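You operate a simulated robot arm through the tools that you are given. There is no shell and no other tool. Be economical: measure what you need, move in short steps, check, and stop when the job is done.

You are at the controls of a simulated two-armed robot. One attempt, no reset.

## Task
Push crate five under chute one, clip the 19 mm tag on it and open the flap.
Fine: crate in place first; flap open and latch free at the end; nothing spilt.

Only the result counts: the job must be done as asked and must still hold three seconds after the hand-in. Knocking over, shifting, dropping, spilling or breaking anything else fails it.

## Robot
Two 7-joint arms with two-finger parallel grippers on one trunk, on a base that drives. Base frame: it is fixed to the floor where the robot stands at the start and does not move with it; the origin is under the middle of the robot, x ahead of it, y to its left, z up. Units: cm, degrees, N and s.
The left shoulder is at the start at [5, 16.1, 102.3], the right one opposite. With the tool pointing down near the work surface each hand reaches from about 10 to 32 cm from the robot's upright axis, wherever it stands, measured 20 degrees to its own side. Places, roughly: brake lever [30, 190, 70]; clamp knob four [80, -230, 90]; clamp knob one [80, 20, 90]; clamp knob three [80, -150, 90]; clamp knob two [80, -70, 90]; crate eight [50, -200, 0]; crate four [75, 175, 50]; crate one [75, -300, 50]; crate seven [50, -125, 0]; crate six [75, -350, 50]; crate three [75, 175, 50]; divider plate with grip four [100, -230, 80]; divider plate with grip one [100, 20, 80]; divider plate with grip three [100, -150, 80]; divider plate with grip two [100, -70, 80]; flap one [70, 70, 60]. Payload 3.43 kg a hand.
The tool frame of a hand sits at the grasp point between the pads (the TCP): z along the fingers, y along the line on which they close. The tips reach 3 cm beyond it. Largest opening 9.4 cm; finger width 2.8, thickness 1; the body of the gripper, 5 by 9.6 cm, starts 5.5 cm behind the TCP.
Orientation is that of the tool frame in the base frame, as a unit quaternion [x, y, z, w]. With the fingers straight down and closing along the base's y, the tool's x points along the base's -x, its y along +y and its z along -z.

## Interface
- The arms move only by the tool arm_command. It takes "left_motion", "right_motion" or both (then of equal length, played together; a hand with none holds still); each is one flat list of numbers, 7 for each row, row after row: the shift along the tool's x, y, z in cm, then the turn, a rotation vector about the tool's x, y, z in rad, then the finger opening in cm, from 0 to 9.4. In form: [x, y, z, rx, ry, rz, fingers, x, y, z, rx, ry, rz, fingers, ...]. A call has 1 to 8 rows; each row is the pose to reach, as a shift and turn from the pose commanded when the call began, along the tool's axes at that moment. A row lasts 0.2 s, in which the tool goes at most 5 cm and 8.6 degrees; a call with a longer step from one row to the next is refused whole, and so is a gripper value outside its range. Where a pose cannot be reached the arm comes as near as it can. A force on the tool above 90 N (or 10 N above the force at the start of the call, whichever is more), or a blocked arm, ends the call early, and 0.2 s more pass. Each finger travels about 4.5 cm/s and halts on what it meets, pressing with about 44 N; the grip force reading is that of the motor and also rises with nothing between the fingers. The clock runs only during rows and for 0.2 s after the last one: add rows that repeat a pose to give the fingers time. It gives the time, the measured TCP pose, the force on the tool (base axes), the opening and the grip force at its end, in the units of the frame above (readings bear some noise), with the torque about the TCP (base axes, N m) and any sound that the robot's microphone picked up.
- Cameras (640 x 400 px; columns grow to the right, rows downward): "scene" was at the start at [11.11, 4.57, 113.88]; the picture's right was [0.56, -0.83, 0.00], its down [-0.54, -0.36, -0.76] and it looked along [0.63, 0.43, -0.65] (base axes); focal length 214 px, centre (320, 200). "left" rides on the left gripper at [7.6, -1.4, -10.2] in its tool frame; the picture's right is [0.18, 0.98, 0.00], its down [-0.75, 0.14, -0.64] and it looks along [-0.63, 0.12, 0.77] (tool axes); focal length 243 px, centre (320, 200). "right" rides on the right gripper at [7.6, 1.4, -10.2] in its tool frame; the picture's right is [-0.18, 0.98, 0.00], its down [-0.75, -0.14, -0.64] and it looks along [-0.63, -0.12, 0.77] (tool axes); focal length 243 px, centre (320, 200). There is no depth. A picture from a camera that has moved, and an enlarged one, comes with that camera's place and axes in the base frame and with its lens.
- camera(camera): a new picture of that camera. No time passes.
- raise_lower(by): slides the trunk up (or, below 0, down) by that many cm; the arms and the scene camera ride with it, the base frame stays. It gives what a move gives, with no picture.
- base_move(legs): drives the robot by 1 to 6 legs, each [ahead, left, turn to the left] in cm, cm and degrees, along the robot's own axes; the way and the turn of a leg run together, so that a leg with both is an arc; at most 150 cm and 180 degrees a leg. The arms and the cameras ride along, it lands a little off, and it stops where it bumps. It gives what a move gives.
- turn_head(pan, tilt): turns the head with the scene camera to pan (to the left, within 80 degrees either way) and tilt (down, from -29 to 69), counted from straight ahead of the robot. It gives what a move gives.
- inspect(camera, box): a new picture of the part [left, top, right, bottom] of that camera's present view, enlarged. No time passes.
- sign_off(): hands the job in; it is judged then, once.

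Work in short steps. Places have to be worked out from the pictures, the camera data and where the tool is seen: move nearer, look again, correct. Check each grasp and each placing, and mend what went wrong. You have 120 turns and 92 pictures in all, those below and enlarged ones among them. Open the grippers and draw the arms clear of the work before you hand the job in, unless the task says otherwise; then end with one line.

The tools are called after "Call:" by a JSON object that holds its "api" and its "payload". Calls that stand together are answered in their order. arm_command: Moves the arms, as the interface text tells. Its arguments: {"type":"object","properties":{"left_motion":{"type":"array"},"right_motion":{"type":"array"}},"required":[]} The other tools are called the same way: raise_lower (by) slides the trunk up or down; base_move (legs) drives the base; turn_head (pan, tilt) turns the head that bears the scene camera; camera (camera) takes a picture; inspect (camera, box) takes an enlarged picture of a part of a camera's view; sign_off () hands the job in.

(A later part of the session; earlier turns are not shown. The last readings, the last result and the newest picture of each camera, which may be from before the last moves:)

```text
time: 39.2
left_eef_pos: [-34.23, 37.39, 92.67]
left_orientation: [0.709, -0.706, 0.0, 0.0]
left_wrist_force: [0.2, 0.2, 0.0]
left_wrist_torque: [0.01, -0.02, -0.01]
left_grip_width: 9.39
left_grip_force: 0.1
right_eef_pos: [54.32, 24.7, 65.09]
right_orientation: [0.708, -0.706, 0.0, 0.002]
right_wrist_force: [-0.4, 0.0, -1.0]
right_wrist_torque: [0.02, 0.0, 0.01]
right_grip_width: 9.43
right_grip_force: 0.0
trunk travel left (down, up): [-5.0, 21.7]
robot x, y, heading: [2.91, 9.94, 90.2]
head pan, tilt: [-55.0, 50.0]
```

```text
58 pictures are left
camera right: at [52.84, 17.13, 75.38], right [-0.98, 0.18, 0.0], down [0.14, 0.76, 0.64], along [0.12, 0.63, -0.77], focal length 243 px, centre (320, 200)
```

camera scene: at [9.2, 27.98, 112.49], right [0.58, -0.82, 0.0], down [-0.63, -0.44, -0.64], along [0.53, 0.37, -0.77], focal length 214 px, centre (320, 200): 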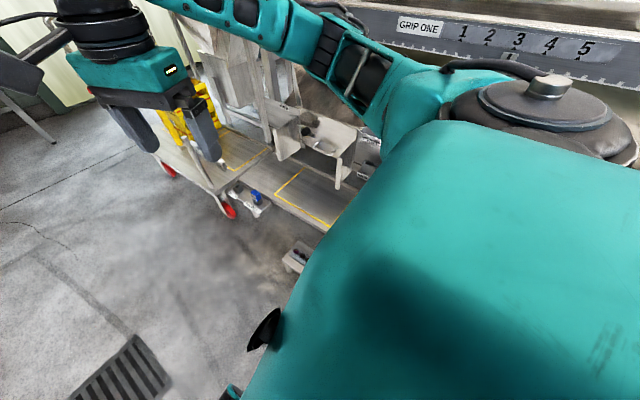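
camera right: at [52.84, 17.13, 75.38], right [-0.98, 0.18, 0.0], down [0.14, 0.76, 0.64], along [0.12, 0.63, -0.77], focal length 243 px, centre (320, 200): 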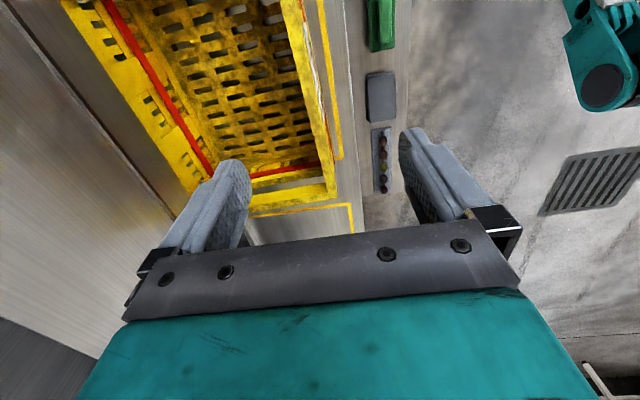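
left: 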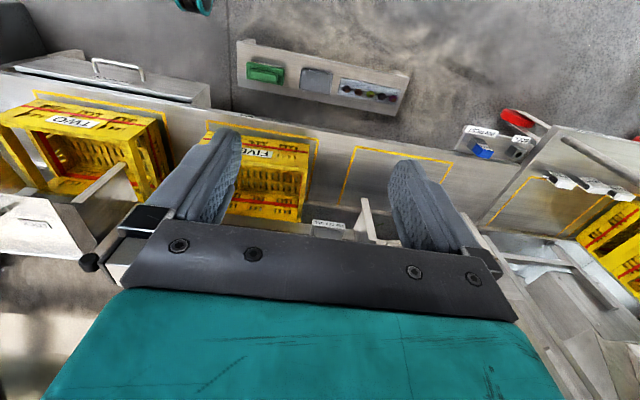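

The front wall spans x≈54.4–55.6 at top z≈49.5. I descend with the fingers straddling it, then close.

Call:
{"api": "arm_command", "payload": {"right_motion": [0, -0.3, 4.4, 0, 0, 0, 9.4, 0, -0.7, 8.8, 0, 0, 0, 9.4, 0, -0.7, 13.2, 0, 0, 0, 9.4, 0, -0.7, 17.4, 0, 0, 0, 9.4]}}

Call:
{"api": "camera", "payload": {"camera": "right"}}

```text
time: 40.2
left_eef_pos: [-34.33, 37.35, 92.88]
left_orientation: [0.709, -0.705, 0.0, 0.001]
left_wrist_force: [0.2, 0.3, -0.1]
left_wrist_torque: [0.01, -0.01, 0.04]
left_grip_width: 9.4
left_grip_force: 0.0
right_eef_pos: [55.27, 24.61, 47.56]
right_orientation: [0.707, -0.707, 0.0, 0.0]
right_wrist_force: [-0.2, -0.2, 1.0]
right_wrist_torque: [-0.01, 0.01, 0.0]
right_grip_width: 9.42
right_grip_force: 0.0
trunk travel left (down, up): [-5.0, 21.7]
robot x, y, heading: [3.02, 9.77, 90.0]
head pan, tilt: [-55.0, 50.0]
```

```text
57 pictures are left
camera right: at [53.56, 16.99, 57.86], right [-0.98, 0.18, 0.0], down [0.14, 0.75, 0.64], along [0.12, 0.63, -0.77], focal length 243 px, centre (320, 200)
```

right: 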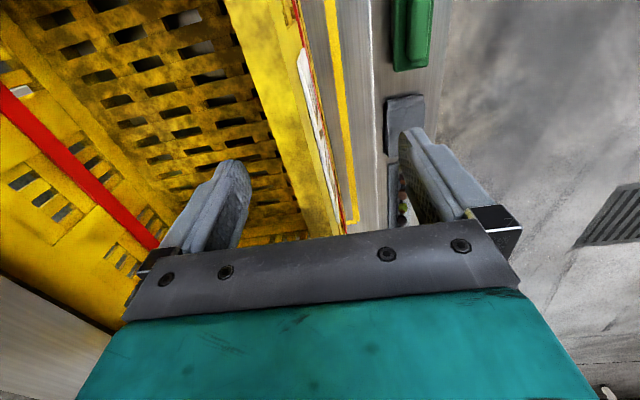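

Reach is good and the wall sits between the fingers. Closing now.

Call:
{"api": "arm_command", "payload": {"right_motion": [0, 0, 0, 0, 0, 0, 6, 0, 0, 0, 0, 0, 0, 3, 0, 0, 0, 0, 0, 0, 0.5, 0, 0, 0, 0, 0, 0, 0.5, 0, 0, 0, 0, 0, 0, 0.5, 0, 0, 0, 0, 0, 0, 0.5]}}

Call:
{"api": "camera", "payload": {"camera": "right"}}

```text
time: 41.6
left_eef_pos: [-34.18, 37.4, 92.82]
left_orientation: [0.707, -0.707, -0.001, 0.001]
left_wrist_force: [-0.8, 0.4, 1.0]
left_wrist_torque: [0.0, 0.01, -0.01]
left_grip_width: 9.41
left_grip_force: 0.0
right_eef_pos: [55.08, 24.54, 47.57]
right_orientation: [0.708, -0.707, 0.001, -0.001]
right_wrist_force: [0.5, 0.5, -1.1]
right_wrist_torque: [-0.03, 0.0, -0.02]
right_grip_width: 1.62
right_grip_force: 40.2
trunk travel left (down, up): [-5.0, 21.7]
robot x, y, heading: [2.74, 10.31, 89.9]
head pan, tilt: [-55.0, 50.0]
```

```text
56 pictures are left
camera right: at [53.52, 17.0, 57.91], right [-0.98, 0.18, 0.0], down [0.14, 0.75, 0.64], along [0.12, 0.63, -0.77], focal length 243 px, centre (320, 200)
```

right: 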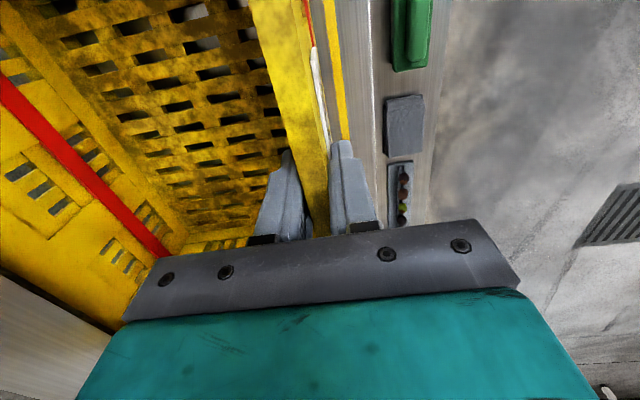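

Firm grip (1.6 cm, 40 N). The gripper body would pass close to the right cheek (front x≈60), so I first draw the crate 1.7 cm toward me, then drag 8 cm with the base as a test.

Call:
{"api": "arm_command", "payload": {"right_motion": [0, 0.9, 0, 0, 0, 0, 0.5, 0, 1.7, 0, 0, 0, 0, 0.5, 0, 1.7, 0, 0, 0, 0, 0.5]}}

Call:
{"api": "base_move", "payload": {"legs": [[8, 0, 0]]}}

Call:
{"api": "camera", "payload": {"camera": "right"}}

```text
time: 42.4
left_eef_pos: [-34.07, 37.26, 92.68]
left_orientation: [0.708, -0.706, 0.0, 0.001]
left_wrist_force: [0.1, -0.2, 0.1]
left_wrist_torque: [0.01, 0.06, -0.02]
left_grip_width: 9.4
left_grip_force: 0.0
right_eef_pos: [53.38, 24.69, 47.7]
right_orientation: [0.708, -0.706, 0.002, 0.0]
right_wrist_force: [1.4, -0.1, -0.6]
right_wrist_torque: [0.05, -0.03, 0.0]
right_grip_width: 1.62
right_grip_force: 44.0
trunk travel left (down, up): [-5.0, 21.7]
robot x, y, heading: [3.1, 10.07, 89.8]
head pan, tilt: [-55.0, 50.0]
```

```text
time: 43.5
left_eef_pos: [-34.26, 45.49, 92.68]
left_orientation: [0.708, -0.706, 0.0, 0.0]
left_wrist_force: [-0.4, 0.0, -0.8]
left_wrist_torque: [0.03, 0.02, -0.01]
left_grip_width: 9.41
left_grip_force: 0.1
right_eef_pos: [53.52, 32.68, 47.64]
right_orientation: [0.708, -0.707, 0.001, 0.001]
right_wrist_force: [0.0, 0.6, -0.5]
right_wrist_torque: [0.03, 0.24, 0.02]
right_grip_width: 1.61
right_grip_force: 44.1
trunk travel left (down, up): [-5.0, 21.7]
robot x, y, heading: [3.23, 18.08, 90.4]
head pan, tilt: [-55.0, 50.0]
```

```text
55 pictures are left
camera right: at [51.83, 25.18, 57.92], right [-0.98, 0.18, 0.0], down [0.14, 0.75, 0.64], along [0.12, 0.63, -0.77], focal length 243 px, centre (320, 200)
```

right: 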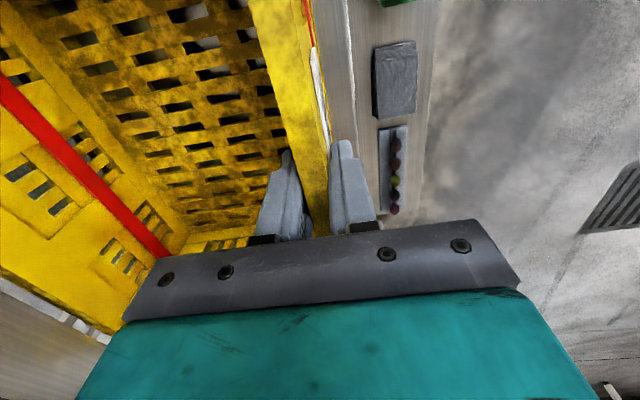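

Crate follows without twisting. I drag another 14 cm and check clearance at the right cheek.

Call:
{"api": "base_move", "payload": {"legs": [[14, 0, 0]]}}

Call:
{"api": "camera", "payload": {"camera": "right"}}

```text
time: 44.8
left_eef_pos: [-34.39, 59.5, 92.71]
left_orientation: [0.709, -0.705, 0.0, 0.0]
left_wrist_force: [0.6, -0.2, 0.7]
left_wrist_torque: [0.01, -0.01, 0.0]
left_grip_width: 9.4
left_grip_force: 0.0
right_eef_pos: [53.2, 46.97, 47.52]
right_orientation: [0.708, -0.706, 0.0, 0.001]
right_wrist_force: [0.8, 0.6, -0.1]
right_wrist_torque: [-0.25, 0.01, 0.1]
right_grip_width: 1.62
right_grip_force: 43.7
trunk travel left (down, up): [-5.0, 21.7]
robot x, y, heading: [2.83, 31.86, 90.4]
head pan, tilt: [-55.0, 50.0]
```

```text
54 pictures are left
camera right: at [51.76, 39.24, 57.92], right [-0.98, 0.18, 0.0], down [0.14, 0.75, 0.64], along [0.12, 0.63, -0.77], focal length 243 px, centre (320, 200)
```

right: 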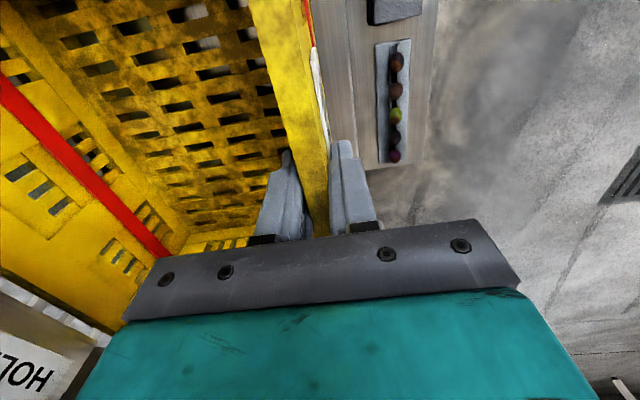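

Holder one sits above crate level; fine. Continue 9 cm.

Call:
{"api": "base_move", "payload": {"legs": [[9, 0, 0]]}}

Call:
{"api": "camera", "payload": {"camera": "right"}}

```text
time: 45.9
left_eef_pos: [-34.35, 68.3, 92.69]
left_orientation: [0.709, -0.705, 0.0, 0.0]
left_wrist_force: [0.8, 0.1, 0.9]
left_wrist_torque: [-0.01, 0.0, 0.0]
left_grip_width: 9.42
left_grip_force: 0.0
right_eef_pos: [53.26, 55.81, 47.64]
right_orientation: [0.709, -0.705, -0.001, 0.0]
right_wrist_force: [-0.4, -0.1, -0.2]
right_wrist_torque: [-0.26, -0.01, 0.11]
right_grip_width: 1.62
right_grip_force: 44.0
trunk travel left (down, up): [-5.0, 21.7]
robot x, y, heading: [2.9, 40.84, 90.2]
head pan, tilt: [-55.0, 50.0]
```

```text
53 pictures are left
camera right: at [51.72, 48.13, 57.92], right [-0.98, 0.18, 0.0], down [0.14, 0.75, 0.64], along [0.11, 0.63, -0.77], focal length 243 px, centre (320, 200)
```

right: 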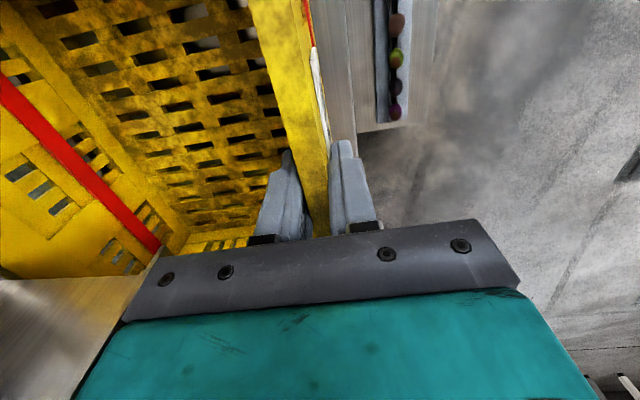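

Passing the cheek without contact (forces ≈0). I drag the last 12.4 cm.

Call:
{"api": "base_move", "payload": {"legs": [[12.4, 0, 0]]}}

Call:
{"api": "camera", "payload": {"camera": "right"}}

```text
time: 47.2
left_eef_pos: [-34.45, 80.65, 92.71]
left_orientation: [0.708, -0.706, 0.0, 0.0]
left_wrist_force: [0.5, -0.1, 0.1]
left_wrist_torque: [0.03, 0.0, -0.02]
left_grip_width: 9.41
left_grip_force: 0.0
right_eef_pos: [53.26, 68.11, 47.55]
right_orientation: [0.708, -0.706, -0.001, 0.0]
right_wrist_force: [-0.2, 0.3, 0.0]
right_wrist_torque: [-0.22, -0.08, 0.13]
right_grip_width: 1.62
right_grip_force: 43.7
trunk travel left (down, up): [-5.0, 21.7]
robot x, y, heading: [2.64, 53.94, 90.2]
head pan, tilt: [-55.0, 50.0]
```

```text
52 pictures are left
camera right: at [51.66, 60.52, 57.91], right [-0.98, 0.18, 0.0], down [0.14, 0.75, 0.64], along [0.12, 0.63, -0.77], focal length 243 px, centre (320, 200)
```

right: 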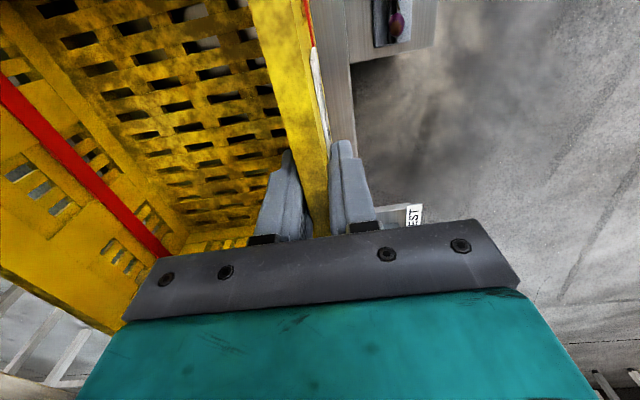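

TCP y is 68.1 as planned. I push the crate back in by 1.75 cm, open, and lift out.

Call:
{"api": "arm_command", "payload": {"right_motion": [0, -0.9, 0, 0, 0, 0, 0.5, 0, -1.75, 0, 0, 0, 0, 0.5, 0, -1.75, 0, 0, 0, 0, 0.5]}}

Call:
{"api": "arm_command", "payload": {"right_motion": [0, 0, 0, 0, 0, 0, 2.5, 0, 0, 0, 0, 0, 0, 4.5, 0, 0, 0, 0, 0, 0, 4.5, 0, 0.8, -3, 0, 0, 0, 4.5, 0, 1.8, -7, 0, 0, 0, 4.5, 0, 4, -11, 0, 0, 0, 5, 0, 7, -14, 0, 0, 0, 6, 0, 10, -17, 0, 0, 0, 7]}}

Call:
{"api": "camera", "payload": {"camera": "right"}}

```text
time: 48.0
left_eef_pos: [-34.37, 80.64, 92.59]
left_orientation: [0.709, -0.706, 0.001, 0.0]
left_wrist_force: [0.0, 0.9, 0.2]
left_wrist_torque: [0.01, 0.06, -0.03]
left_grip_width: 9.39
left_grip_force: 0.0
right_eef_pos: [54.91, 68.17, 47.59]
right_orientation: [0.708, -0.706, 0.0, 0.0]
right_wrist_force: [-1.5, -0.4, 3.0]
right_wrist_torque: [-0.14, -0.02, -0.04]
right_grip_width: 1.61
right_grip_force: 43.8
trunk travel left (down, up): [-5.0, 21.7]
robot x, y, heading: [2.62, 53.19, 90.4]
head pan, tilt: [-55.0, 50.0]
```

```text
time: 49.8
left_eef_pos: [-34.45, 80.73, 92.71]
left_orientation: [0.709, -0.705, 0.0, -0.001]
left_wrist_force: [0.3, -0.6, 0.1]
left_wrist_torque: [0.01, -0.02, -0.02]
left_grip_width: 9.43
left_grip_force: 0.0
right_eef_pos: [44.76, 68.08, 64.8]
right_orientation: [0.708, -0.706, 0.0, 0.0]
right_wrist_force: [0.7, 0.2, 0.1]
right_wrist_torque: [0.0, 0.0, 0.0]
right_grip_width: 7.0
right_grip_force: 0.1
trunk travel left (down, up): [-5.0, 21.7]
robot x, y, heading: [2.78, 53.53, 90.2]
head pan, tilt: [-55.0, 50.0]
```

```text
51 pictures are left
camera right: at [43.17, 60.38, 75.13], right [-0.98, 0.18, 0.0], down [0.14, 0.75, 0.64], along [0.12, 0.63, -0.77], focal length 243 px, centre (320, 200)
```

right: 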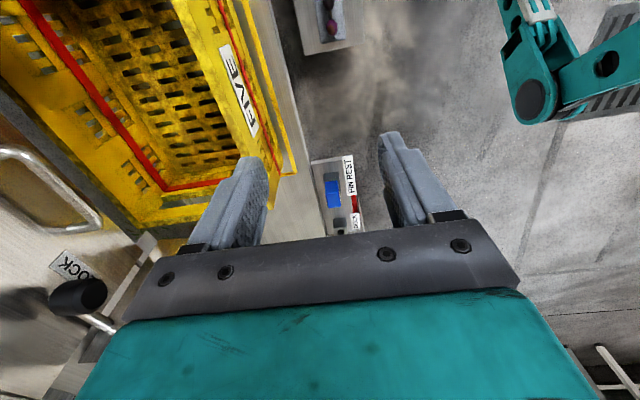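

Crate released. I rotate the hand so the camera faces the bench and check the crate within its outline.

Call:
{"api": "arm_command", "payload": {"right_motion": [0, 0.5, -2, 0, 0, 0.145, 7, 0, 1, -4, 0, 0, 0.29, 7, 0, 1.5, -6, 0, 0, 0.435, 7, 0, 2, -8, 0, 0, 0.58, 7, 0, 2.5, -10, 0, 0, 0.725, 7, 0, 3, -12, 0, 0, 0.87, 7, 0, 3, -14, 0, 0, 1.015, 7, 0, 3, -16, 0, 0, 1.16, 7]}}

Call:
{"api": "camera", "payload": {"camera": "right"}}

```text
time: 51.6
left_eef_pos: [-34.38, 80.81, 92.75]
left_orientation: [0.708, -0.706, 0.001, 0.0]
left_wrist_force: [1.1, -0.3, 0.7]
left_wrist_torque: [-0.01, 0.0, 0.01]
left_grip_width: 9.39
left_grip_force: 0.1
right_eef_pos: [44.53, 69.41, 80.21]
right_orientation: [-0.206, 0.979, 0.0, -0.001]
right_wrist_force: [0.7, 0.5, 0.4]
right_wrist_torque: [0.03, -0.02, -0.02]
right_grip_width: 7.0
right_grip_force: 0.1
right hand out of reach, approached as far as the arm can: row 5, 6, 7, 8
trunk travel left (down, up): [-5.0, 21.7]
robot x, y, heading: [2.62, 53.53, 90.3]
head pan, tilt: [-55.0, 50.0]
```

```text
50 pictures are left
camera right: at [36.85, 67.66, 90.6], right [-0.23, 0.97, 0.0], down [0.75, 0.17, 0.64], along [0.62, 0.14, -0.77], focal length 243 px, centre (320, 200)
```

right: 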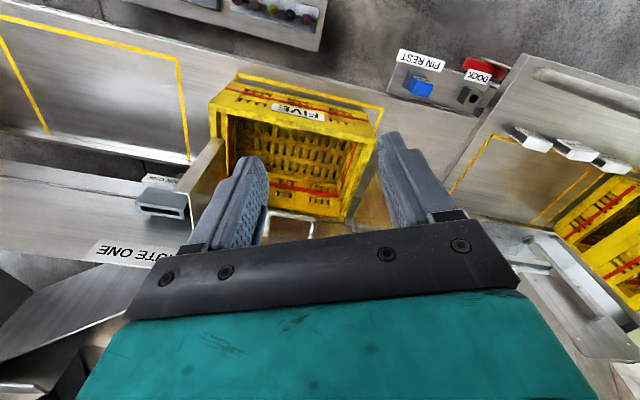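

Call:
{"api": "inspect", "payload": {"camera": "right", "box": [190, 60, 410, 230]}}

Call:
{"api": "inspect", "payload": {"camera": "right", "box": [450, 40, 640, 200]}}

```text
2.35 times, centred on (300, 145) of right
camera zoom: at [36.85, 67.66, 90.6], right [-0.23, 0.97, 0.0], down [0.75, 0.17, 0.64], along [0.62, 0.14, -0.77], focal length 571 px, centre (367, 329)
```

zoom: 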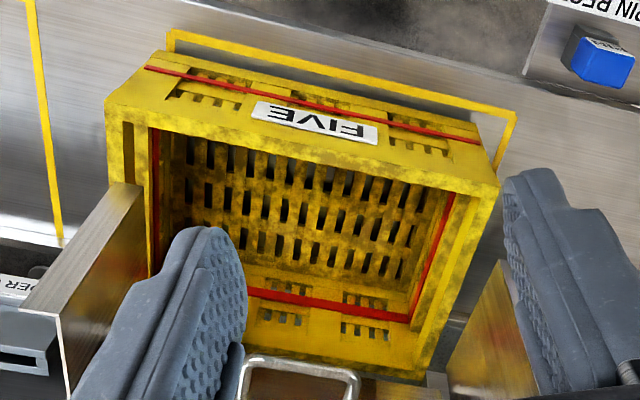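

```text
2.50 times, centred on (545, 120) of right
camera zoom: at [36.85, 67.66, 90.6], right [-0.23, 0.97, 0.0], down [0.75, 0.17, 0.64], along [0.62, 0.14, -0.77], focal length 606 px, centre (-242, 400)
```

zoom: 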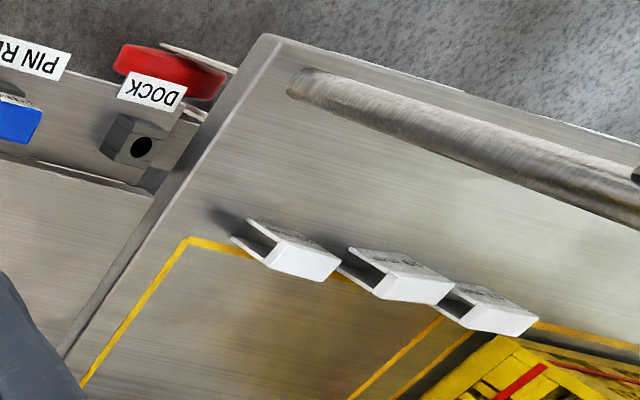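

The crate looks ≈1.5 cm too far to the right (−y) of the outline's middle (crate middle ≈67.4 vs ≈69). I regrip its front wall to nudge it; first turn the wrist back.

Call:
{"api": "arm_command", "payload": {"right_motion": [-0.85, -0.55, 1.5, 0, 0, -0.145, 6, -1.7, -1.1, 3, 0, 0, -0.29, 6, -2.55, -1.65, 4.5, 0, 0, -0.435, 6, -3.4, -2.2, 6, 0, 0, -0.58, 6, -4.25, -2.75, 7.5, 0, 0, -0.725, 6, -5.1, -3.3, 9, 0, 0, -0.87, 6, -5.95, -3.85, 10.5, 0, 0, -1.015, 6, -6.8, -4.4, 12, 0, 0, -1.16, 6]}}

```text
time: 53.4
left_eef_pos: [-34.32, 80.79, 92.8]
left_orientation: [0.709, -0.706, 0.0, 0.0]
left_wrist_force: [0.1, -0.2, 0.6]
left_wrist_torque: [0.0, 0.01, 0.01]
left_grip_width: 9.41
left_grip_force: 0.0
right_eef_pos: [52.64, 68.44, 68.02]
right_orientation: [0.709, -0.705, 0.0, 0.0]
right_wrist_force: [0.4, -0.4, 0.6]
right_wrist_torque: [0.0, -0.01, 0.0]
right_grip_width: 6.0
right_grip_force: 0.0
trunk travel left (down, up): [-5.0, 21.7]
robot x, y, heading: [2.89, 53.5, 90.2]
head pan, tilt: [-55.0, 50.0]
```

Descend onto the wall and close.

Call:
{"api": "arm_command", "payload": {"right_motion": [0, -1.1, 4.1, 0, 0, 0, 6, 0, -2.26, 8.2, 0, 0, 0, 6, 0, -2.26, 12.3, 0, 0, 0, 6, 0, -2.26, 16.4, 0, 0, 0, 6, 0, -2.26, 20.4, 0, 0, 0, 6, 0, -2.26, 20.4, 0, 0, 0, 3, 0, -2.26, 20.4, 0, 0, 0, 0.5, 0, -2.26, 20.4, 0, 0, 0, 0.5]}}

Call:
{"api": "arm_command", "payload": {"right_motion": [0, 0, 0, 0, 0, 0, 0.5, -0.8, 0, 0, 0, 0, 0, 0.5, -1.6, 0, 0, 0, 0, 0, 0.5, -1.6, 0, 0, 0, 0, 0, 0.5]}}

Call:
{"api": "arm_command", "payload": {"right_motion": [0, 0, 0, 0, 0, 0, 2.5, 0, 0, 0, 0, 0, 0, 4.5, 0, 0, 0, 0, 0, 0, 4.5, 0, 0.8, -3, 0, 0, 0, 4.5, 0, 1.8, -7, 0, 0, 0, 4.5, 0, 4, -11, 0, 0, 0, 5, 0, 7, -14, 0, 0, 0, 6, 0, 10, -17, 0, 0, 0, 7]}}

Call:
{"api": "camera", "payload": {"camera": "right"}}

```text
time: 55.2
left_eef_pos: [-34.56, 80.65, 92.69]
left_orientation: [0.708, -0.706, 0.0, -0.001]
left_wrist_force: [-0.5, -0.1, 0.9]
left_wrist_torque: [0.0, 0.03, -0.01]
left_grip_width: 9.42
left_grip_force: 0.0
right_eef_pos: [54.93, 68.4, 47.78]
right_orientation: [0.708, -0.706, 0.0, 0.0]
right_wrist_force: [0.4, -1.1, 0.5]
right_wrist_torque: [0.04, -0.02, -0.03]
right_grip_width: 1.62
right_grip_force: 24.1
trunk travel left (down, up): [-5.0, 21.7]
robot x, y, heading: [2.64, 53.83, 90.2]
head pan, tilt: [-55.0, 50.0]
```

```text
time: 56.2
left_eef_pos: [-34.54, 80.8, 92.76]
left_orientation: [0.708, -0.706, 0.0, 0.0]
left_wrist_force: [-0.1, -0.4, 0.5]
left_wrist_torque: [0.01, 0.01, 0.01]
left_grip_width: 9.4
left_grip_force: 0.1
right_eef_pos: [54.83, 70.0, 47.7]
right_orientation: [0.709, -0.705, 0.0, 0.0]
right_wrist_force: [0.1, -2.6, 2.3]
right_wrist_torque: [-0.01, -0.02, -0.03]
right_grip_width: 1.6
right_grip_force: 44.3
trunk travel left (down, up): [-5.0, 21.7]
robot x, y, heading: [2.92, 53.33, 90.2]
head pan, tilt: [-55.0, 50.0]
```

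```text
time: 58.0
left_eef_pos: [-34.4, 80.67, 92.7]
left_orientation: [0.708, -0.706, 0.001, 0.0]
left_wrist_force: [-0.2, 0.2, 0.1]
left_wrist_torque: [-0.05, -0.02, 0.0]
left_grip_width: 9.4
left_grip_force: 0.0
right_eef_pos: [44.96, 69.92, 64.9]
right_orientation: [0.709, -0.706, 0.0, 0.0]
right_wrist_force: [0.8, 0.6, -0.2]
right_wrist_torque: [-0.01, 0.03, 0.02]
right_grip_width: 6.97
right_grip_force: 0.1
trunk travel left (down, up): [-5.0, 21.7]
robot x, y, heading: [2.49, 53.62, 90.4]
head pan, tilt: [-55.0, 50.0]
```

```text
47 pictures are left
camera right: at [43.37, 62.34, 75.25], right [-0.98, 0.18, 0.0], down [0.14, 0.75, 0.64], along [0.12, 0.63, -0.77], focal length 243 px, centre (320, 200)
```

right: 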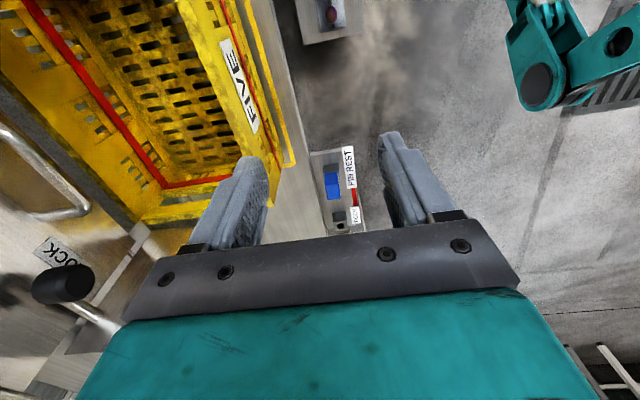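

Crate nudged to its middle. Next the tag: I estimate the 19 mm clip near [49,129,42]. I lift the hand, ease off 2 cm from the shelf side and drive ahead 35 cm, then look.

Call:
{"api": "arm_command", "payload": {"right_motion": [0, 1, -5, 0, 0, 0, 7, 0, 2, -10, 0, 0, 0, 7, 0, 3, -15, 0, 0, 0, 7, 0, 4, -20, 0, 0, 0, 7]}}

Call:
{"api": "base_move", "payload": {"legs": [[0, 2, 0], [35, 0, 0]]}}

Call:
{"api": "camera", "payload": {"camera": "right"}}

Call:
{"api": "camera", "payload": {"camera": "scene"}}

```text
refused: row 1 steps farther than a row can; nothing moved
```

```text
time: 60.7
left_eef_pos: [-36.81, 115.63, 92.72]
left_orientation: [0.709, -0.705, 0.0, -0.001]
left_wrist_force: [-0.6, 0.2, 0.2]
left_wrist_torque: [-0.02, 0.02, 0.0]
left_grip_width: 9.43
left_grip_force: 0.1
right_eef_pos: [42.6, 105.04, 64.84]
right_orientation: [0.709, -0.705, 0.0, 0.0]
right_wrist_force: [-0.5, 0.4, -0.4]
right_wrist_torque: [0.03, 0.0, 0.02]
right_grip_width: 7.01
right_grip_force: 0.0
trunk travel left (down, up): [-5.0, 21.7]
robot x, y, heading: [0.64, 88.58, 90.6]
head pan, tilt: [-55.0, 50.0]
```

```text
46 pictures are left
camera right: at [41.15, 97.47, 75.2], right [-0.98, 0.18, 0.0], down [0.14, 0.75, 0.64], along [0.11, 0.63, -0.77], focal length 243 px, centre (320, 200)
```

right: 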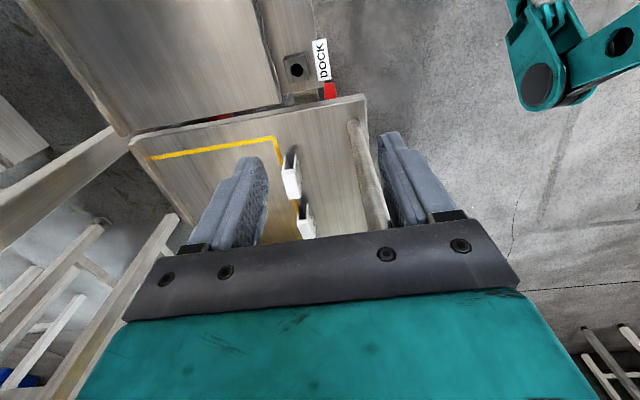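

```text
45 pictures are left
camera scene: at [6.75, 96.79, 112.49], right [0.58, -0.81, 0.0], down [-0.62, -0.44, -0.64], along [0.52, 0.37, -0.77], focal length 214 px, centre (320, 200)
```

scene: 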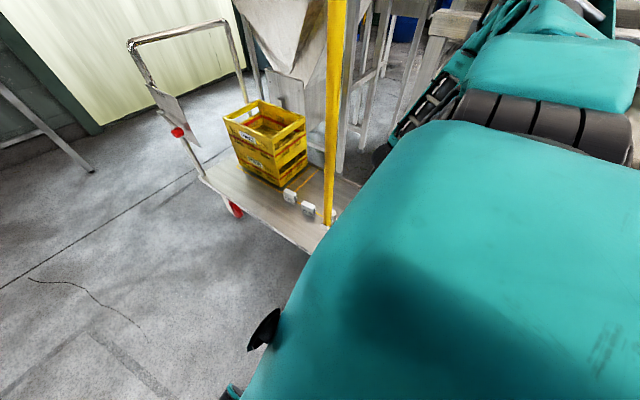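

The lift was refused (step too long), but nothing was touched; the picture shows a tall post at about [38.5,113]. I retract the arm inboard and up before driving past it. Tag 19 is now placed at ≈[49.5,129.5,42].

Call:
{"api": "arm_command", "payload": {"right_motion": [0, 2, -4.4, 0, 0, 0, 7, 0, 4, -8.8, 0, 0, 0, 7, 0, 7, -12.6, 0, 0, 0, 7, 0, 11, -15.5, 0, 0, 0, 7, 0, 15, -18.4, 0, 0, 0, 7, 0, 19, -21.3, 0, 0, 0, 7, 0, 23, -24.2, 0, 0, 0, 7, 0, 27, -27, 0, 0, 0, 7]}}

Call:
{"api": "camera", "payload": {"camera": "scene"}}

```text
time: 62.5
left_eef_pos: [-36.58, 115.71, 92.74]
left_orientation: [0.71, -0.705, 0.001, -0.001]
left_wrist_force: [0.7, 0.3, 0.4]
left_wrist_torque: [0.04, 0.01, 0.0]
left_grip_width: 9.39
left_grip_force: 0.0
right_eef_pos: [12.74, 109.7, 95.0]
right_orientation: [0.709, -0.705, 0.003, 0.001]
right_wrist_force: [-0.6, -0.1, 0.7]
right_wrist_torque: [0.02, -0.05, -0.03]
right_grip_width: 6.99
right_grip_force: 0.2
right hand out of reach, approached as far as the arm can: row 2, 3, 4, 5, 6, 7, 8
trunk travel left (down, up): [-5.0, 21.7]
robot x, y, heading: [0.35, 88.67, 90.3]
head pan, tilt: [-55.0, 50.0]
```

```text
44 pictures are left
camera scene: at [6.75, 96.8, 112.49], right [0.58, -0.81, 0.0], down [-0.62, -0.44, -0.64], along [0.52, 0.37, -0.77], focal length 214 px, centre (320, 200)
```

scene: 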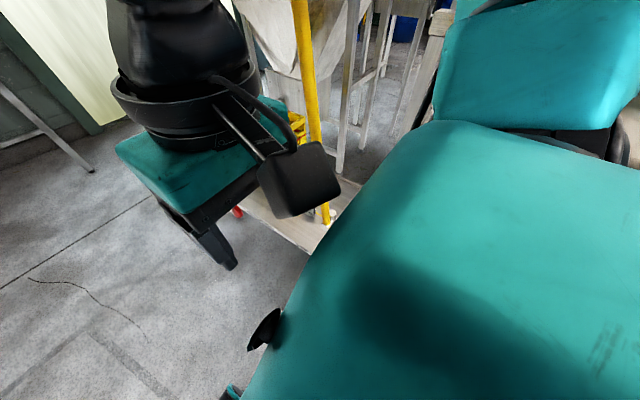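

The yellow bar looks tilted compared with before — my forearm may be touching it. I check closely before moving on.

Call:
{"api": "camera", "payload": {"camera": "right"}}

Call:
{"api": "inspect", "payload": {"camera": "scene", "box": [230, 0, 390, 250]}}

```text
43 pictures are left
camera right: at [11.23, 102.16, 105.21], right [-0.98, 0.18, 0.0], down [0.14, 0.76, 0.64], along [0.12, 0.63, -0.77], focal length 243 px, centre (320, 200)
```

right: 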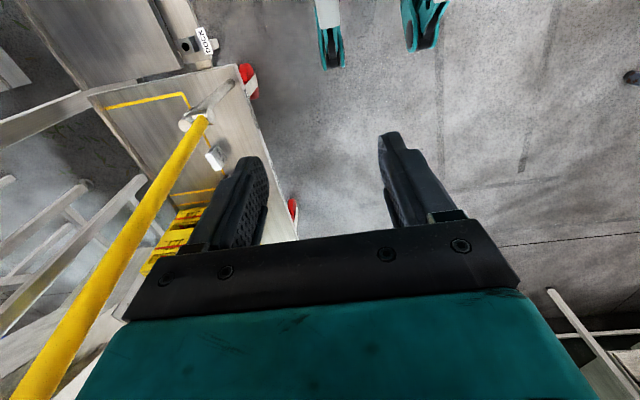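

```text
1.60 times, centred on (310, 125) of scene
camera zoom: at [6.75, 96.8, 112.49], right [0.58, -0.81, 0.0], down [-0.62, -0.44, -0.64], along [0.52, 0.37, -0.77], focal length 343 px, centre (336, 320)
```

zoom: 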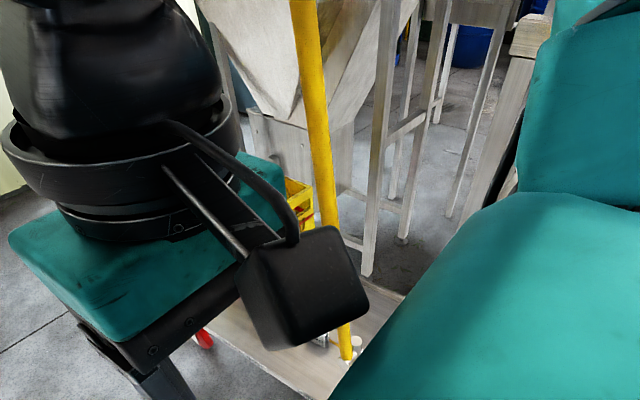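

The bar did move (~7°) between pictures, likely leaning on my elbow. I drive back 8 cm to relieve it and look whether it returns.

Call:
{"api": "base_move", "payload": {"legs": [[-8, 0, 0]]}}

Call:
{"api": "turn_head", "payload": {"pan": -45, "tilt": 25}}

Call:
{"api": "camera", "payload": {"camera": "scene"}}

```text
time: 63.6
left_eef_pos: [-36.75, 107.62, 92.85]
left_orientation: [0.709, -0.705, 0.001, 0.0]
left_wrist_force: [0.6, 0.7, -0.4]
left_wrist_torque: [0.03, 0.0, -0.03]
left_grip_width: 9.39
left_grip_force: 0.0
right_eef_pos: [12.84, 101.73, 94.95]
right_orientation: [0.709, -0.705, 0.0, 0.0]
right_wrist_force: [0.4, -0.3, -0.3]
right_wrist_torque: [0.0, -0.02, 0.02]
right_grip_width: 6.98
right_grip_force: 0.0
trunk travel left (down, up): [-5.0, 21.7]
robot x, y, heading: [0.74, 80.46, 90.5]
head pan, tilt: [-55.0, 50.0]
```

```text
time: 64.5
left_eef_pos: [-36.62, 107.6, 92.73]
left_orientation: [0.709, -0.705, 0.0, 0.0]
left_wrist_force: [-0.5, -0.1, -0.7]
left_wrist_torque: [0.04, 0.01, 0.0]
left_grip_width: 9.4
left_grip_force: 0.1
right_eef_pos: [12.88, 101.69, 94.96]
right_orientation: [0.709, -0.705, 0.001, 0.0]
right_wrist_force: [0.0, -0.2, 0.9]
right_wrist_torque: [0.0, -0.01, 0.0]
right_grip_width: 7.0
right_grip_force: 0.1
trunk travel left (down, up): [-5.0, 21.7]
robot x, y, heading: [0.46, 80.32, 90.4]
head pan, tilt: [-45.0, 25.0]
```

```text
41 pictures are left
camera scene: at [7.01, 90.82, 116.24], right [0.71, -0.7, 0.0], down [-0.3, -0.3, -0.91], along [0.64, 0.64, -0.42], focal length 214 px, centre (320, 200)
```

scene: 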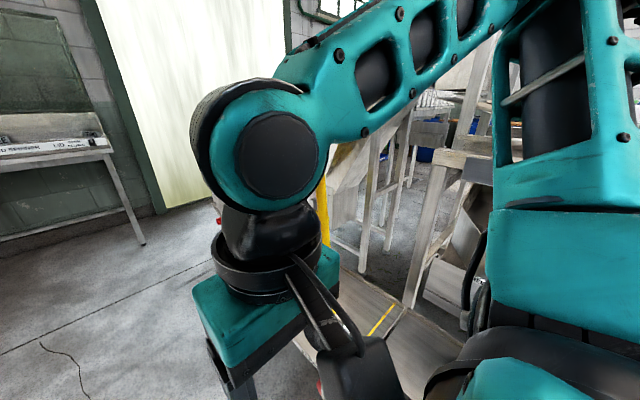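

The bar stays tilted, and my right elbow juts out to the right, so passing it like this is bad. Better plan: detour away from the trolley, turn to face −y, and approach the tag from the far side with the left arm.

Call:
{"api": "base_move", "payload": {"legs": [[0, 48, 0], [66, 0, 0], [0, 0, 180]]}}

Call:
{"api": "turn_head", "payload": {"pan": 40, "tilt": 25}}

Call:
{"api": "camera", "payload": {"camera": "scene"}}

```text
time: 79.8
left_eef_pos: [-9.82, 119.55, 92.79]
left_orientation: [0.698, 0.716, 0.0, 0.0]
left_wrist_force: [-0.1, 0.6, 0.4]
left_wrist_torque: [-0.02, -0.01, -0.01]
left_grip_width: 9.39
left_grip_force: 0.1
right_eef_pos: [-59.36, 124.55, 94.87]
right_orientation: [0.698, 0.716, 0.001, -0.001]
right_wrist_force: [-0.9, -0.2, -1.0]
right_wrist_torque: [0.05, 0.01, 0.0]
right_grip_width: 6.98
right_grip_force: 0.2
trunk travel left (down, up): [-5.0, 21.7]
robot x, y, heading: [-47.44, 146.06, -88.8]
head pan, tilt: [-45.0, 25.0]
```

```text
time: 81.4
left_eef_pos: [-9.78, 119.45, 92.62]
left_orientation: [0.698, 0.716, -0.001, 0.0]
left_wrist_force: [-0.4, 0.5, -0.6]
left_wrist_torque: [0.01, -0.02, 0.03]
left_grip_width: 9.39
left_grip_force: 0.1
right_eef_pos: [-59.49, 124.38, 94.91]
right_orientation: [0.698, 0.716, 0.0, -0.001]
right_wrist_force: [-0.6, 0.2, -0.2]
right_wrist_torque: [-0.02, -0.01, -0.01]
right_grip_width: 6.99
right_grip_force: 0.0
trunk travel left (down, up): [-5.0, 21.7]
robot x, y, heading: [-47.4, 145.67, -88.8]
head pan, tilt: [40.0, 25.0]
```

```text
40 pictures are left
camera scene: at [-41.22, 134.89, 116.24], right [-0.75, -0.66, 0.0], down [-0.28, 0.32, -0.91], along [0.6, -0.68, -0.42], focal length 214 px, centre (320, 200)
```

scene: 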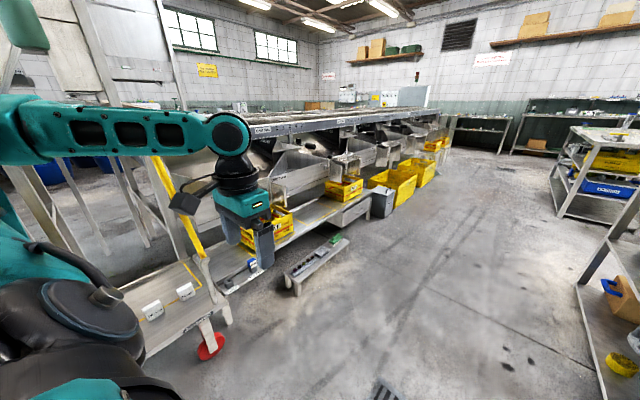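

Good overview. The left hand would meet the bar when strafing in, so I first pull it back 10 cm (+y), then strafe toward the trolley.

Call:
{"api": "arm_command", "payload": {"left_motion": [4, 0, 0, 0, 0, 0, 9.4, 8, 0, 0, 0, 0, 0, 9.4, 10, 0, 0, 0, 0, 0, 9.4]}}

Call:
{"api": "base_move", "payload": {"legs": [[0, 30, -1.2]]}}

Call:
{"api": "camera", "payload": {"camera": "left"}}

Call:
{"api": "camera", "payload": {"camera": "scene"}}

```text
time: 82.2
left_eef_pos: [-9.33, 128.84, 93.23]
left_orientation: [0.699, 0.715, -0.001, 0.0]
left_wrist_force: [-0.8, 0.0, 0.7]
left_wrist_torque: [0.06, 0.03, -0.01]
left_grip_width: 9.39
left_grip_force: 0.1
left hand out of reach, approached as far as the arm can: row 3
right_eef_pos: [-59.42, 124.48, 94.83]
right_orientation: [0.699, 0.715, 0.0, 0.0]
right_wrist_force: [-0.5, 0.2, -0.2]
right_wrist_torque: [0.0, -0.01, 0.02]
right_grip_width: 7.02
right_grip_force: 0.0
trunk travel left (down, up): [-5.0, 21.7]
robot x, y, heading: [-47.45, 145.9, -88.5]
head pan, tilt: [40.0, 25.0]
```

```text
time: 85.5
left_eef_pos: [20.69, 128.35, 93.08]
left_orientation: [0.707, 0.708, -0.001, -0.001]
left_wrist_force: [-0.3, -0.3, -0.3]
left_wrist_torque: [0.0, -0.02, -0.02]
left_grip_width: 9.42
left_grip_force: 0.1
right_eef_pos: [-29.52, 125.16, 95.04]
right_orientation: [0.707, 0.707, 0.0, -0.001]
right_wrist_force: [0.0, -0.4, -1.2]
right_wrist_torque: [-0.02, -0.01, 0.01]
right_grip_width: 7.0
right_grip_force: 0.0
trunk travel left (down, up): [-5.0, 21.7]
robot x, y, heading: [-17.13, 146.5, -90.1]
head pan, tilt: [40.0, 25.0]
```

```text
39 pictures are left
camera left: at [19.18, 135.96, 103.31], right [0.98, 0.19, 0.0], down [0.14, -0.75, 0.64], along [0.12, -0.63, -0.77], focal length 243 px, centre (320, 200)
```

left: 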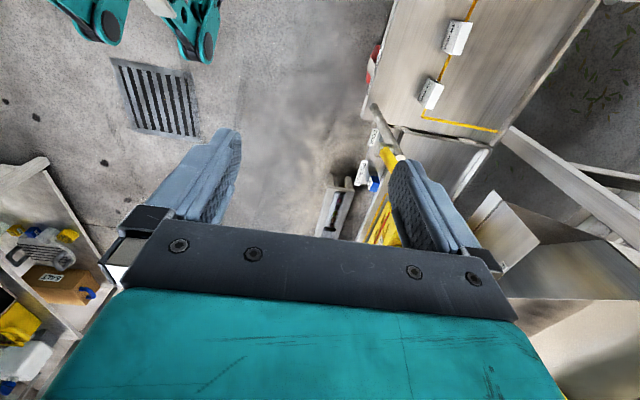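

```text
38 pictures are left
camera scene: at [-11.03, 135.16, 116.24], right [-0.76, -0.64, 0.0], down [-0.27, 0.32, -0.91], along [0.58, -0.69, -0.42], focal length 214 px, centre (320, 200)
```

scene: 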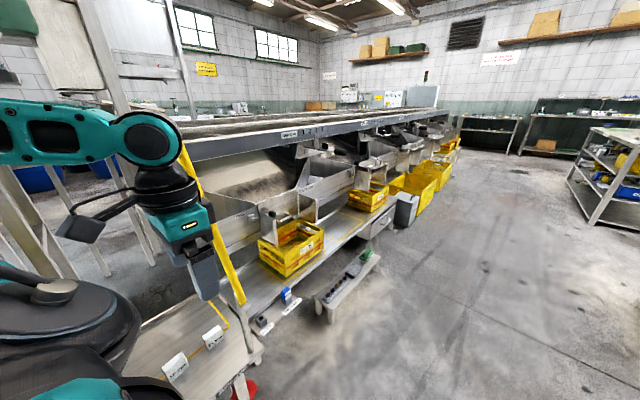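

Refined: tag 19 top ≈[51,135,37] (deck lower than thought). I strafe in to x≈1.5, back 3 cm, and lower the trunk 5 cm for reach.

Call:
{"api": "base_move", "payload": {"legs": [[-3, 0, 0], [0, 18.5, 0]]}}

Call:
{"api": "raise_lower", "payload": {"by": -5}}

Call:
{"api": "camera", "payload": {"camera": "left"}}

```text
time: 88.2
left_eef_pos: [39.27, 131.57, 93.2]
left_orientation: [0.706, 0.708, 0.0, -0.001]
left_wrist_force: [-0.6, -0.1, 0.0]
left_wrist_torque: [0.05, -0.03, 0.02]
left_grip_width: 9.41
left_grip_force: 0.1
right_eef_pos: [-10.92, 128.12, 94.98]
right_orientation: [0.706, 0.708, 0.002, -0.001]
right_wrist_force: [-0.8, 1.1, 0.2]
right_wrist_torque: [0.01, -0.01, -0.01]
right_grip_width: 7.0
right_grip_force: 0.0
trunk travel left (down, up): [-5.0, 21.7]
robot x, y, heading: [0.99, 149.61, -89.6]
head pan, tilt: [40.0, 25.0]
```

```text
time: 89.1
left_eef_pos: [39.29, 131.44, 88.24]
left_orientation: [0.706, 0.708, 0.0, -0.002]
left_wrist_force: [1.0, -0.1, 0.2]
left_wrist_torque: [-0.03, 0.0, -0.02]
left_grip_width: 9.42
left_grip_force: 0.1
right_eef_pos: [-10.89, 128.07, 89.91]
right_orientation: [0.706, 0.709, -0.001, 0.0]
right_wrist_force: [0.5, -0.1, 0.4]
right_wrist_torque: [-0.01, 0.02, -0.03]
right_grip_width: 7.01
right_grip_force: 0.1
trunk travel left (down, up): [0.0, 26.7]
robot x, y, heading: [1.53, 149.51, -89.5]
head pan, tilt: [40.0, 25.0]
```

```text
37 pictures are left
camera left: at [37.78, 139.11, 98.31], right [0.98, 0.19, 0.0], down [0.14, -0.75, 0.64], along [0.12, -0.63, -0.77], focal length 243 px, centre (320, 200)
```

left: 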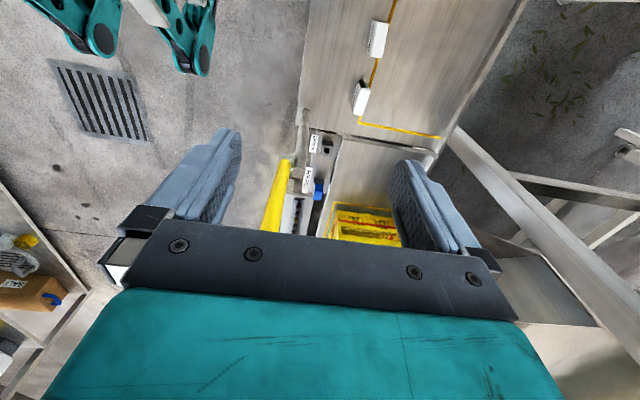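

Tag 19 now resolves to about [52.2,134.9,35]. I move the left hand above it at z≈60.

Call:
{"api": "arm_command", "payload": {"left_motion": [0.5, 1.85, 4, 0, 0, 0, 9.4, 1, 3.7, 8, 0, 0, 0, 9.4, 1.5, 5.5, 12, 0, 0, 0, 9.4, 2, 7.4, 16, 0, 0, 0, 9.4, 2.5, 9.3, 20, 0, 0, 0, 9.4, 3, 11.1, 24, 0, 0, 0, 9.4, 3.4, 13, 28, 0, 0, 0, 9.4]}}

Call:
{"api": "camera", "payload": {"camera": "left"}}

```text
time: 90.7
left_eef_pos: [52.3, 135.09, 60.09]
left_orientation: [0.706, 0.708, -0.001, -0.001]
left_wrist_force: [-0.2, -0.5, -0.5]
left_wrist_torque: [0.0, 0.0, 0.04]
left_grip_width: 9.41
left_grip_force: 0.0
left hand out of reach, approached as far as the arm can: row 1
right_eef_pos: [-10.8, 128.16, 89.9]
right_orientation: [0.706, 0.709, 0.0, -0.001]
right_wrist_force: [-0.4, -0.6, 1.1]
right_wrist_torque: [-0.05, -0.02, 0.02]
right_grip_width: 7.01
right_grip_force: 0.1
trunk travel left (down, up): [0.0, 26.7]
robot x, y, heading: [1.52, 149.31, -89.8]
head pan, tilt: [40.0, 25.0]
```

```text
36 pictures are left
camera left: at [50.67, 142.63, 70.31], right [0.98, 0.19, 0.0], down [0.15, -0.75, 0.64], along [0.12, -0.63, -0.77], focal length 243 px, centre (320, 200)
```

left: 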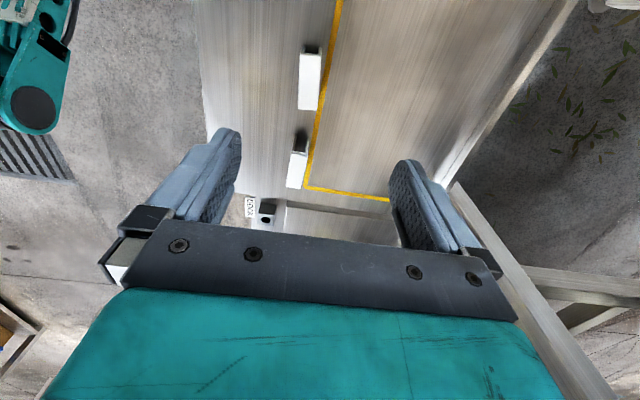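

Tag 19 is the one at pixel (310,80); triangulation gives its top at ≈[50.75,135.3,41.5]. I go lower to z≈52 aligned above and look again.

Call:
{"api": "arm_command", "payload": {"left_motion": [0.1, -0.8, 4, 0, 0, 0, 7, 0.2, -1.55, 8, 0, 0, 0, 7]}}

Call:
{"api": "camera", "payload": {"camera": "left"}}

```text
time: 91.3
left_eef_pos: [50.78, 135.26, 52.13]
left_orientation: [0.706, 0.708, 0.0, -0.001]
left_wrist_force: [0.0, -0.7, -0.1]
left_wrist_torque: [0.01, 0.03, 0.03]
left_grip_width: 7.01
left_grip_force: 0.0
right_eef_pos: [-10.84, 128.08, 89.96]
right_orientation: [0.706, 0.708, 0.001, -0.001]
right_wrist_force: [-1.1, 0.9, -1.2]
right_wrist_torque: [0.03, -0.01, 0.04]
right_grip_width: 6.97
right_grip_force: 0.1
trunk travel left (down, up): [0.0, 26.7]
robot x, y, heading: [1.26, 149.23, -89.5]
head pan, tilt: [40.0, 25.0]
```

```text
35 pictures are left
camera left: at [49.09, 142.88, 62.33], right [0.98, 0.19, 0.0], down [0.15, -0.75, 0.64], along [0.12, -0.63, -0.77], focal length 243 px, centre (320, 200)
```

left: 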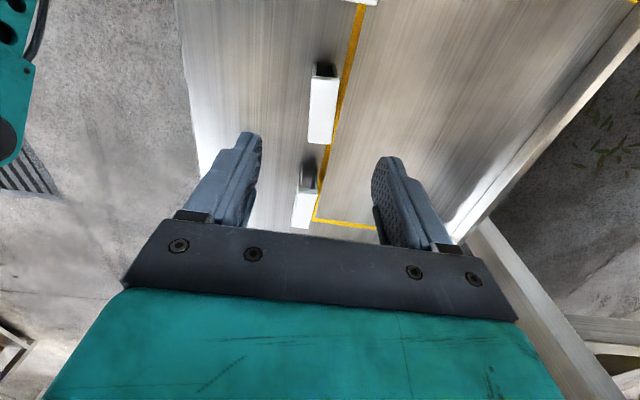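

Consistent: tag 19 top center ≈[50.8,134.9,40], ≈2.5 wide, 5.8 long. I descend to TCP z≈39.3 and close.

Call:
{"api": "arm_command", "payload": {"left_motion": [-0.2, 0, 4.3, 0, 0, 0, 7, -0.4, 0, 8.6, 0, 0, 0, 7, -0.4, 0, 12.7, 0, 0, 0, 7]}}

Call:
{"api": "camera", "payload": {"camera": "left"}}

```text
time: 92.1
left_eef_pos: [50.54, 134.95, 39.15]
left_orientation: [0.706, 0.708, 0.001, -0.001]
left_wrist_force: [-0.2, -0.2, 0.6]
left_wrist_torque: [-0.02, 0.03, 0.0]
left_grip_width: 7.02
left_grip_force: 0.0
right_eef_pos: [-10.91, 128.26, 90.03]
right_orientation: [0.706, 0.709, 0.001, -0.002]
right_wrist_force: [0.0, 0.5, 0.5]
right_wrist_torque: [-0.01, -0.02, 0.04]
right_grip_width: 7.0
right_grip_force: 0.0
trunk travel left (down, up): [0.0, 26.7]
robot x, y, heading: [1.42, 149.38, -89.6]
head pan, tilt: [40.0, 25.0]
```

```text
34 pictures are left
camera left: at [49.03, 142.56, 49.41], right [0.98, 0.19, 0.0], down [0.14, -0.75, 0.64], along [0.12, -0.63, -0.77], focal length 243 px, centre (320, 200)
```

left: 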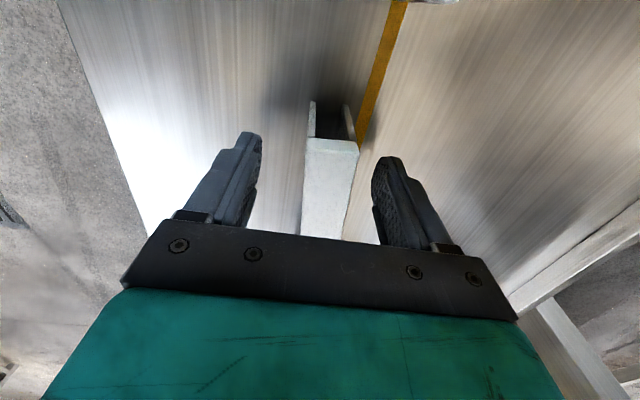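

The ∩-shaped tag sits between the fingers. Close.

Call:
{"api": "arm_command", "payload": {"left_motion": [0, 0, 0, 0, 0, 0, 4, 0, 0, 0, 0, 0, 0, 1.5, 0, 0, 0, 0, 0, 0, 1, 0, 0, 0, 0, 0, 0, 1, 0, 0, 0, 0, 0, 0, 1]}}

Call:
{"api": "camera", "payload": {"camera": "left"}}

```text
time: 93.3
left_eef_pos: [50.54, 134.93, 39.38]
left_orientation: [0.706, 0.708, 0.0, -0.001]
left_wrist_force: [0.2, 0.1, 0.6]
left_wrist_torque: [0.01, 0.0, 0.0]
left_grip_width: 2.72
left_grip_force: 44.2
right_eef_pos: [-10.85, 128.07, 89.96]
right_orientation: [0.706, 0.709, 0.001, -0.001]
right_wrist_force: [0.8, -0.3, 0.0]
right_wrist_torque: [0.0, -0.02, -0.01]
right_grip_width: 7.0
right_grip_force: 0.0
trunk travel left (down, up): [0.0, 26.7]
robot x, y, heading: [1.29, 149.19, -89.8]
head pan, tilt: [40.0, 25.0]
```

```text
33 pictures are left
camera left: at [49.0, 142.54, 49.45], right [0.98, 0.19, 0.0], down [0.14, -0.75, 0.64], along [0.12, -0.63, -0.77], focal length 243 px, centre (320, 200)
```

left: 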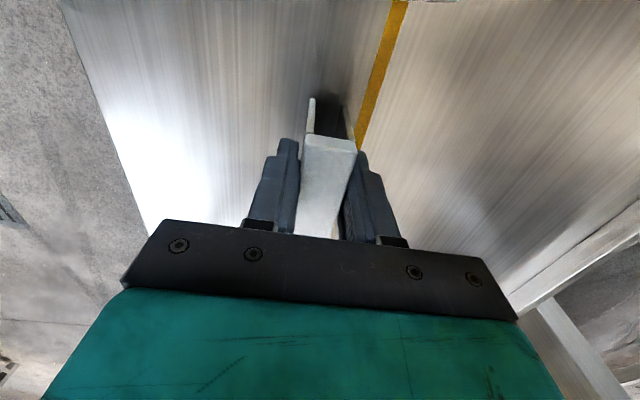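

Tag held (2.7 cm, 44 N). I lift it straight up and draw in a bit.

Call:
{"api": "arm_command", "payload": {"left_motion": [0, 0, -3, 0, 0, 0, 1, 0, 0, -7.5, 0, 0, 0, 1, 0, 0, -12, 0, 0, 0, 1, 0, 0, -16.5, 0, 0, 0, 1, 0, -1, -21, 0, 0, 0, 1, 0, -3.5, -25, 0, 0, 0, 1, 0, -6.5, -28.5, 0, 0, 0, 1, 0, -9.5, -32, 0, 0, 0, 1]}}

Call:
{"api": "camera", "payload": {"camera": "left"}}

```text
time: 95.1
left_eef_pos: [42.24, 134.04, 70.93]
left_orientation: [0.706, 0.708, 0.0, -0.002]
left_wrist_force: [0.2, -0.3, -0.8]
left_wrist_torque: [0.03, 0.0, 0.01]
left_grip_width: 2.74
left_grip_force: 44.1
left hand out of reach, approached as far as the arm can: row 8
right_eef_pos: [-10.9, 128.08, 89.9]
right_orientation: [0.705, 0.709, 0.0, 0.0]
right_wrist_force: [1.6, -0.1, 0.2]
right_wrist_torque: [0.01, -0.02, 0.01]
right_grip_width: 6.99
right_grip_force: 0.0
trunk travel left (down, up): [0.0, 26.7]
robot x, y, heading: [1.35, 149.27, -89.6]
head pan, tilt: [40.0, 25.0]
```

```text
32 pictures are left
camera left: at [40.81, 141.57, 81.25], right [0.98, 0.19, 0.0], down [0.15, -0.76, 0.64], along [0.12, -0.63, -0.77], focal length 243 px, centre (320, 200)
```

left: 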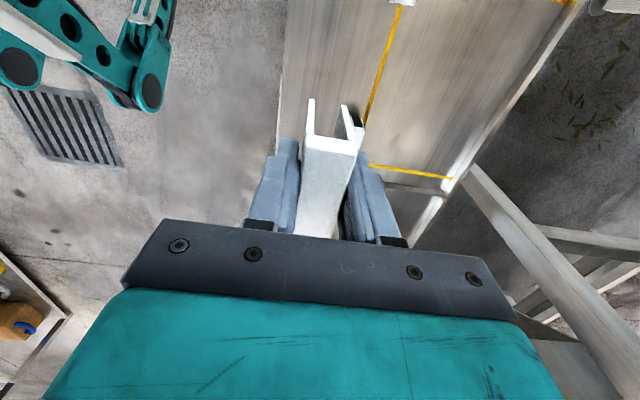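

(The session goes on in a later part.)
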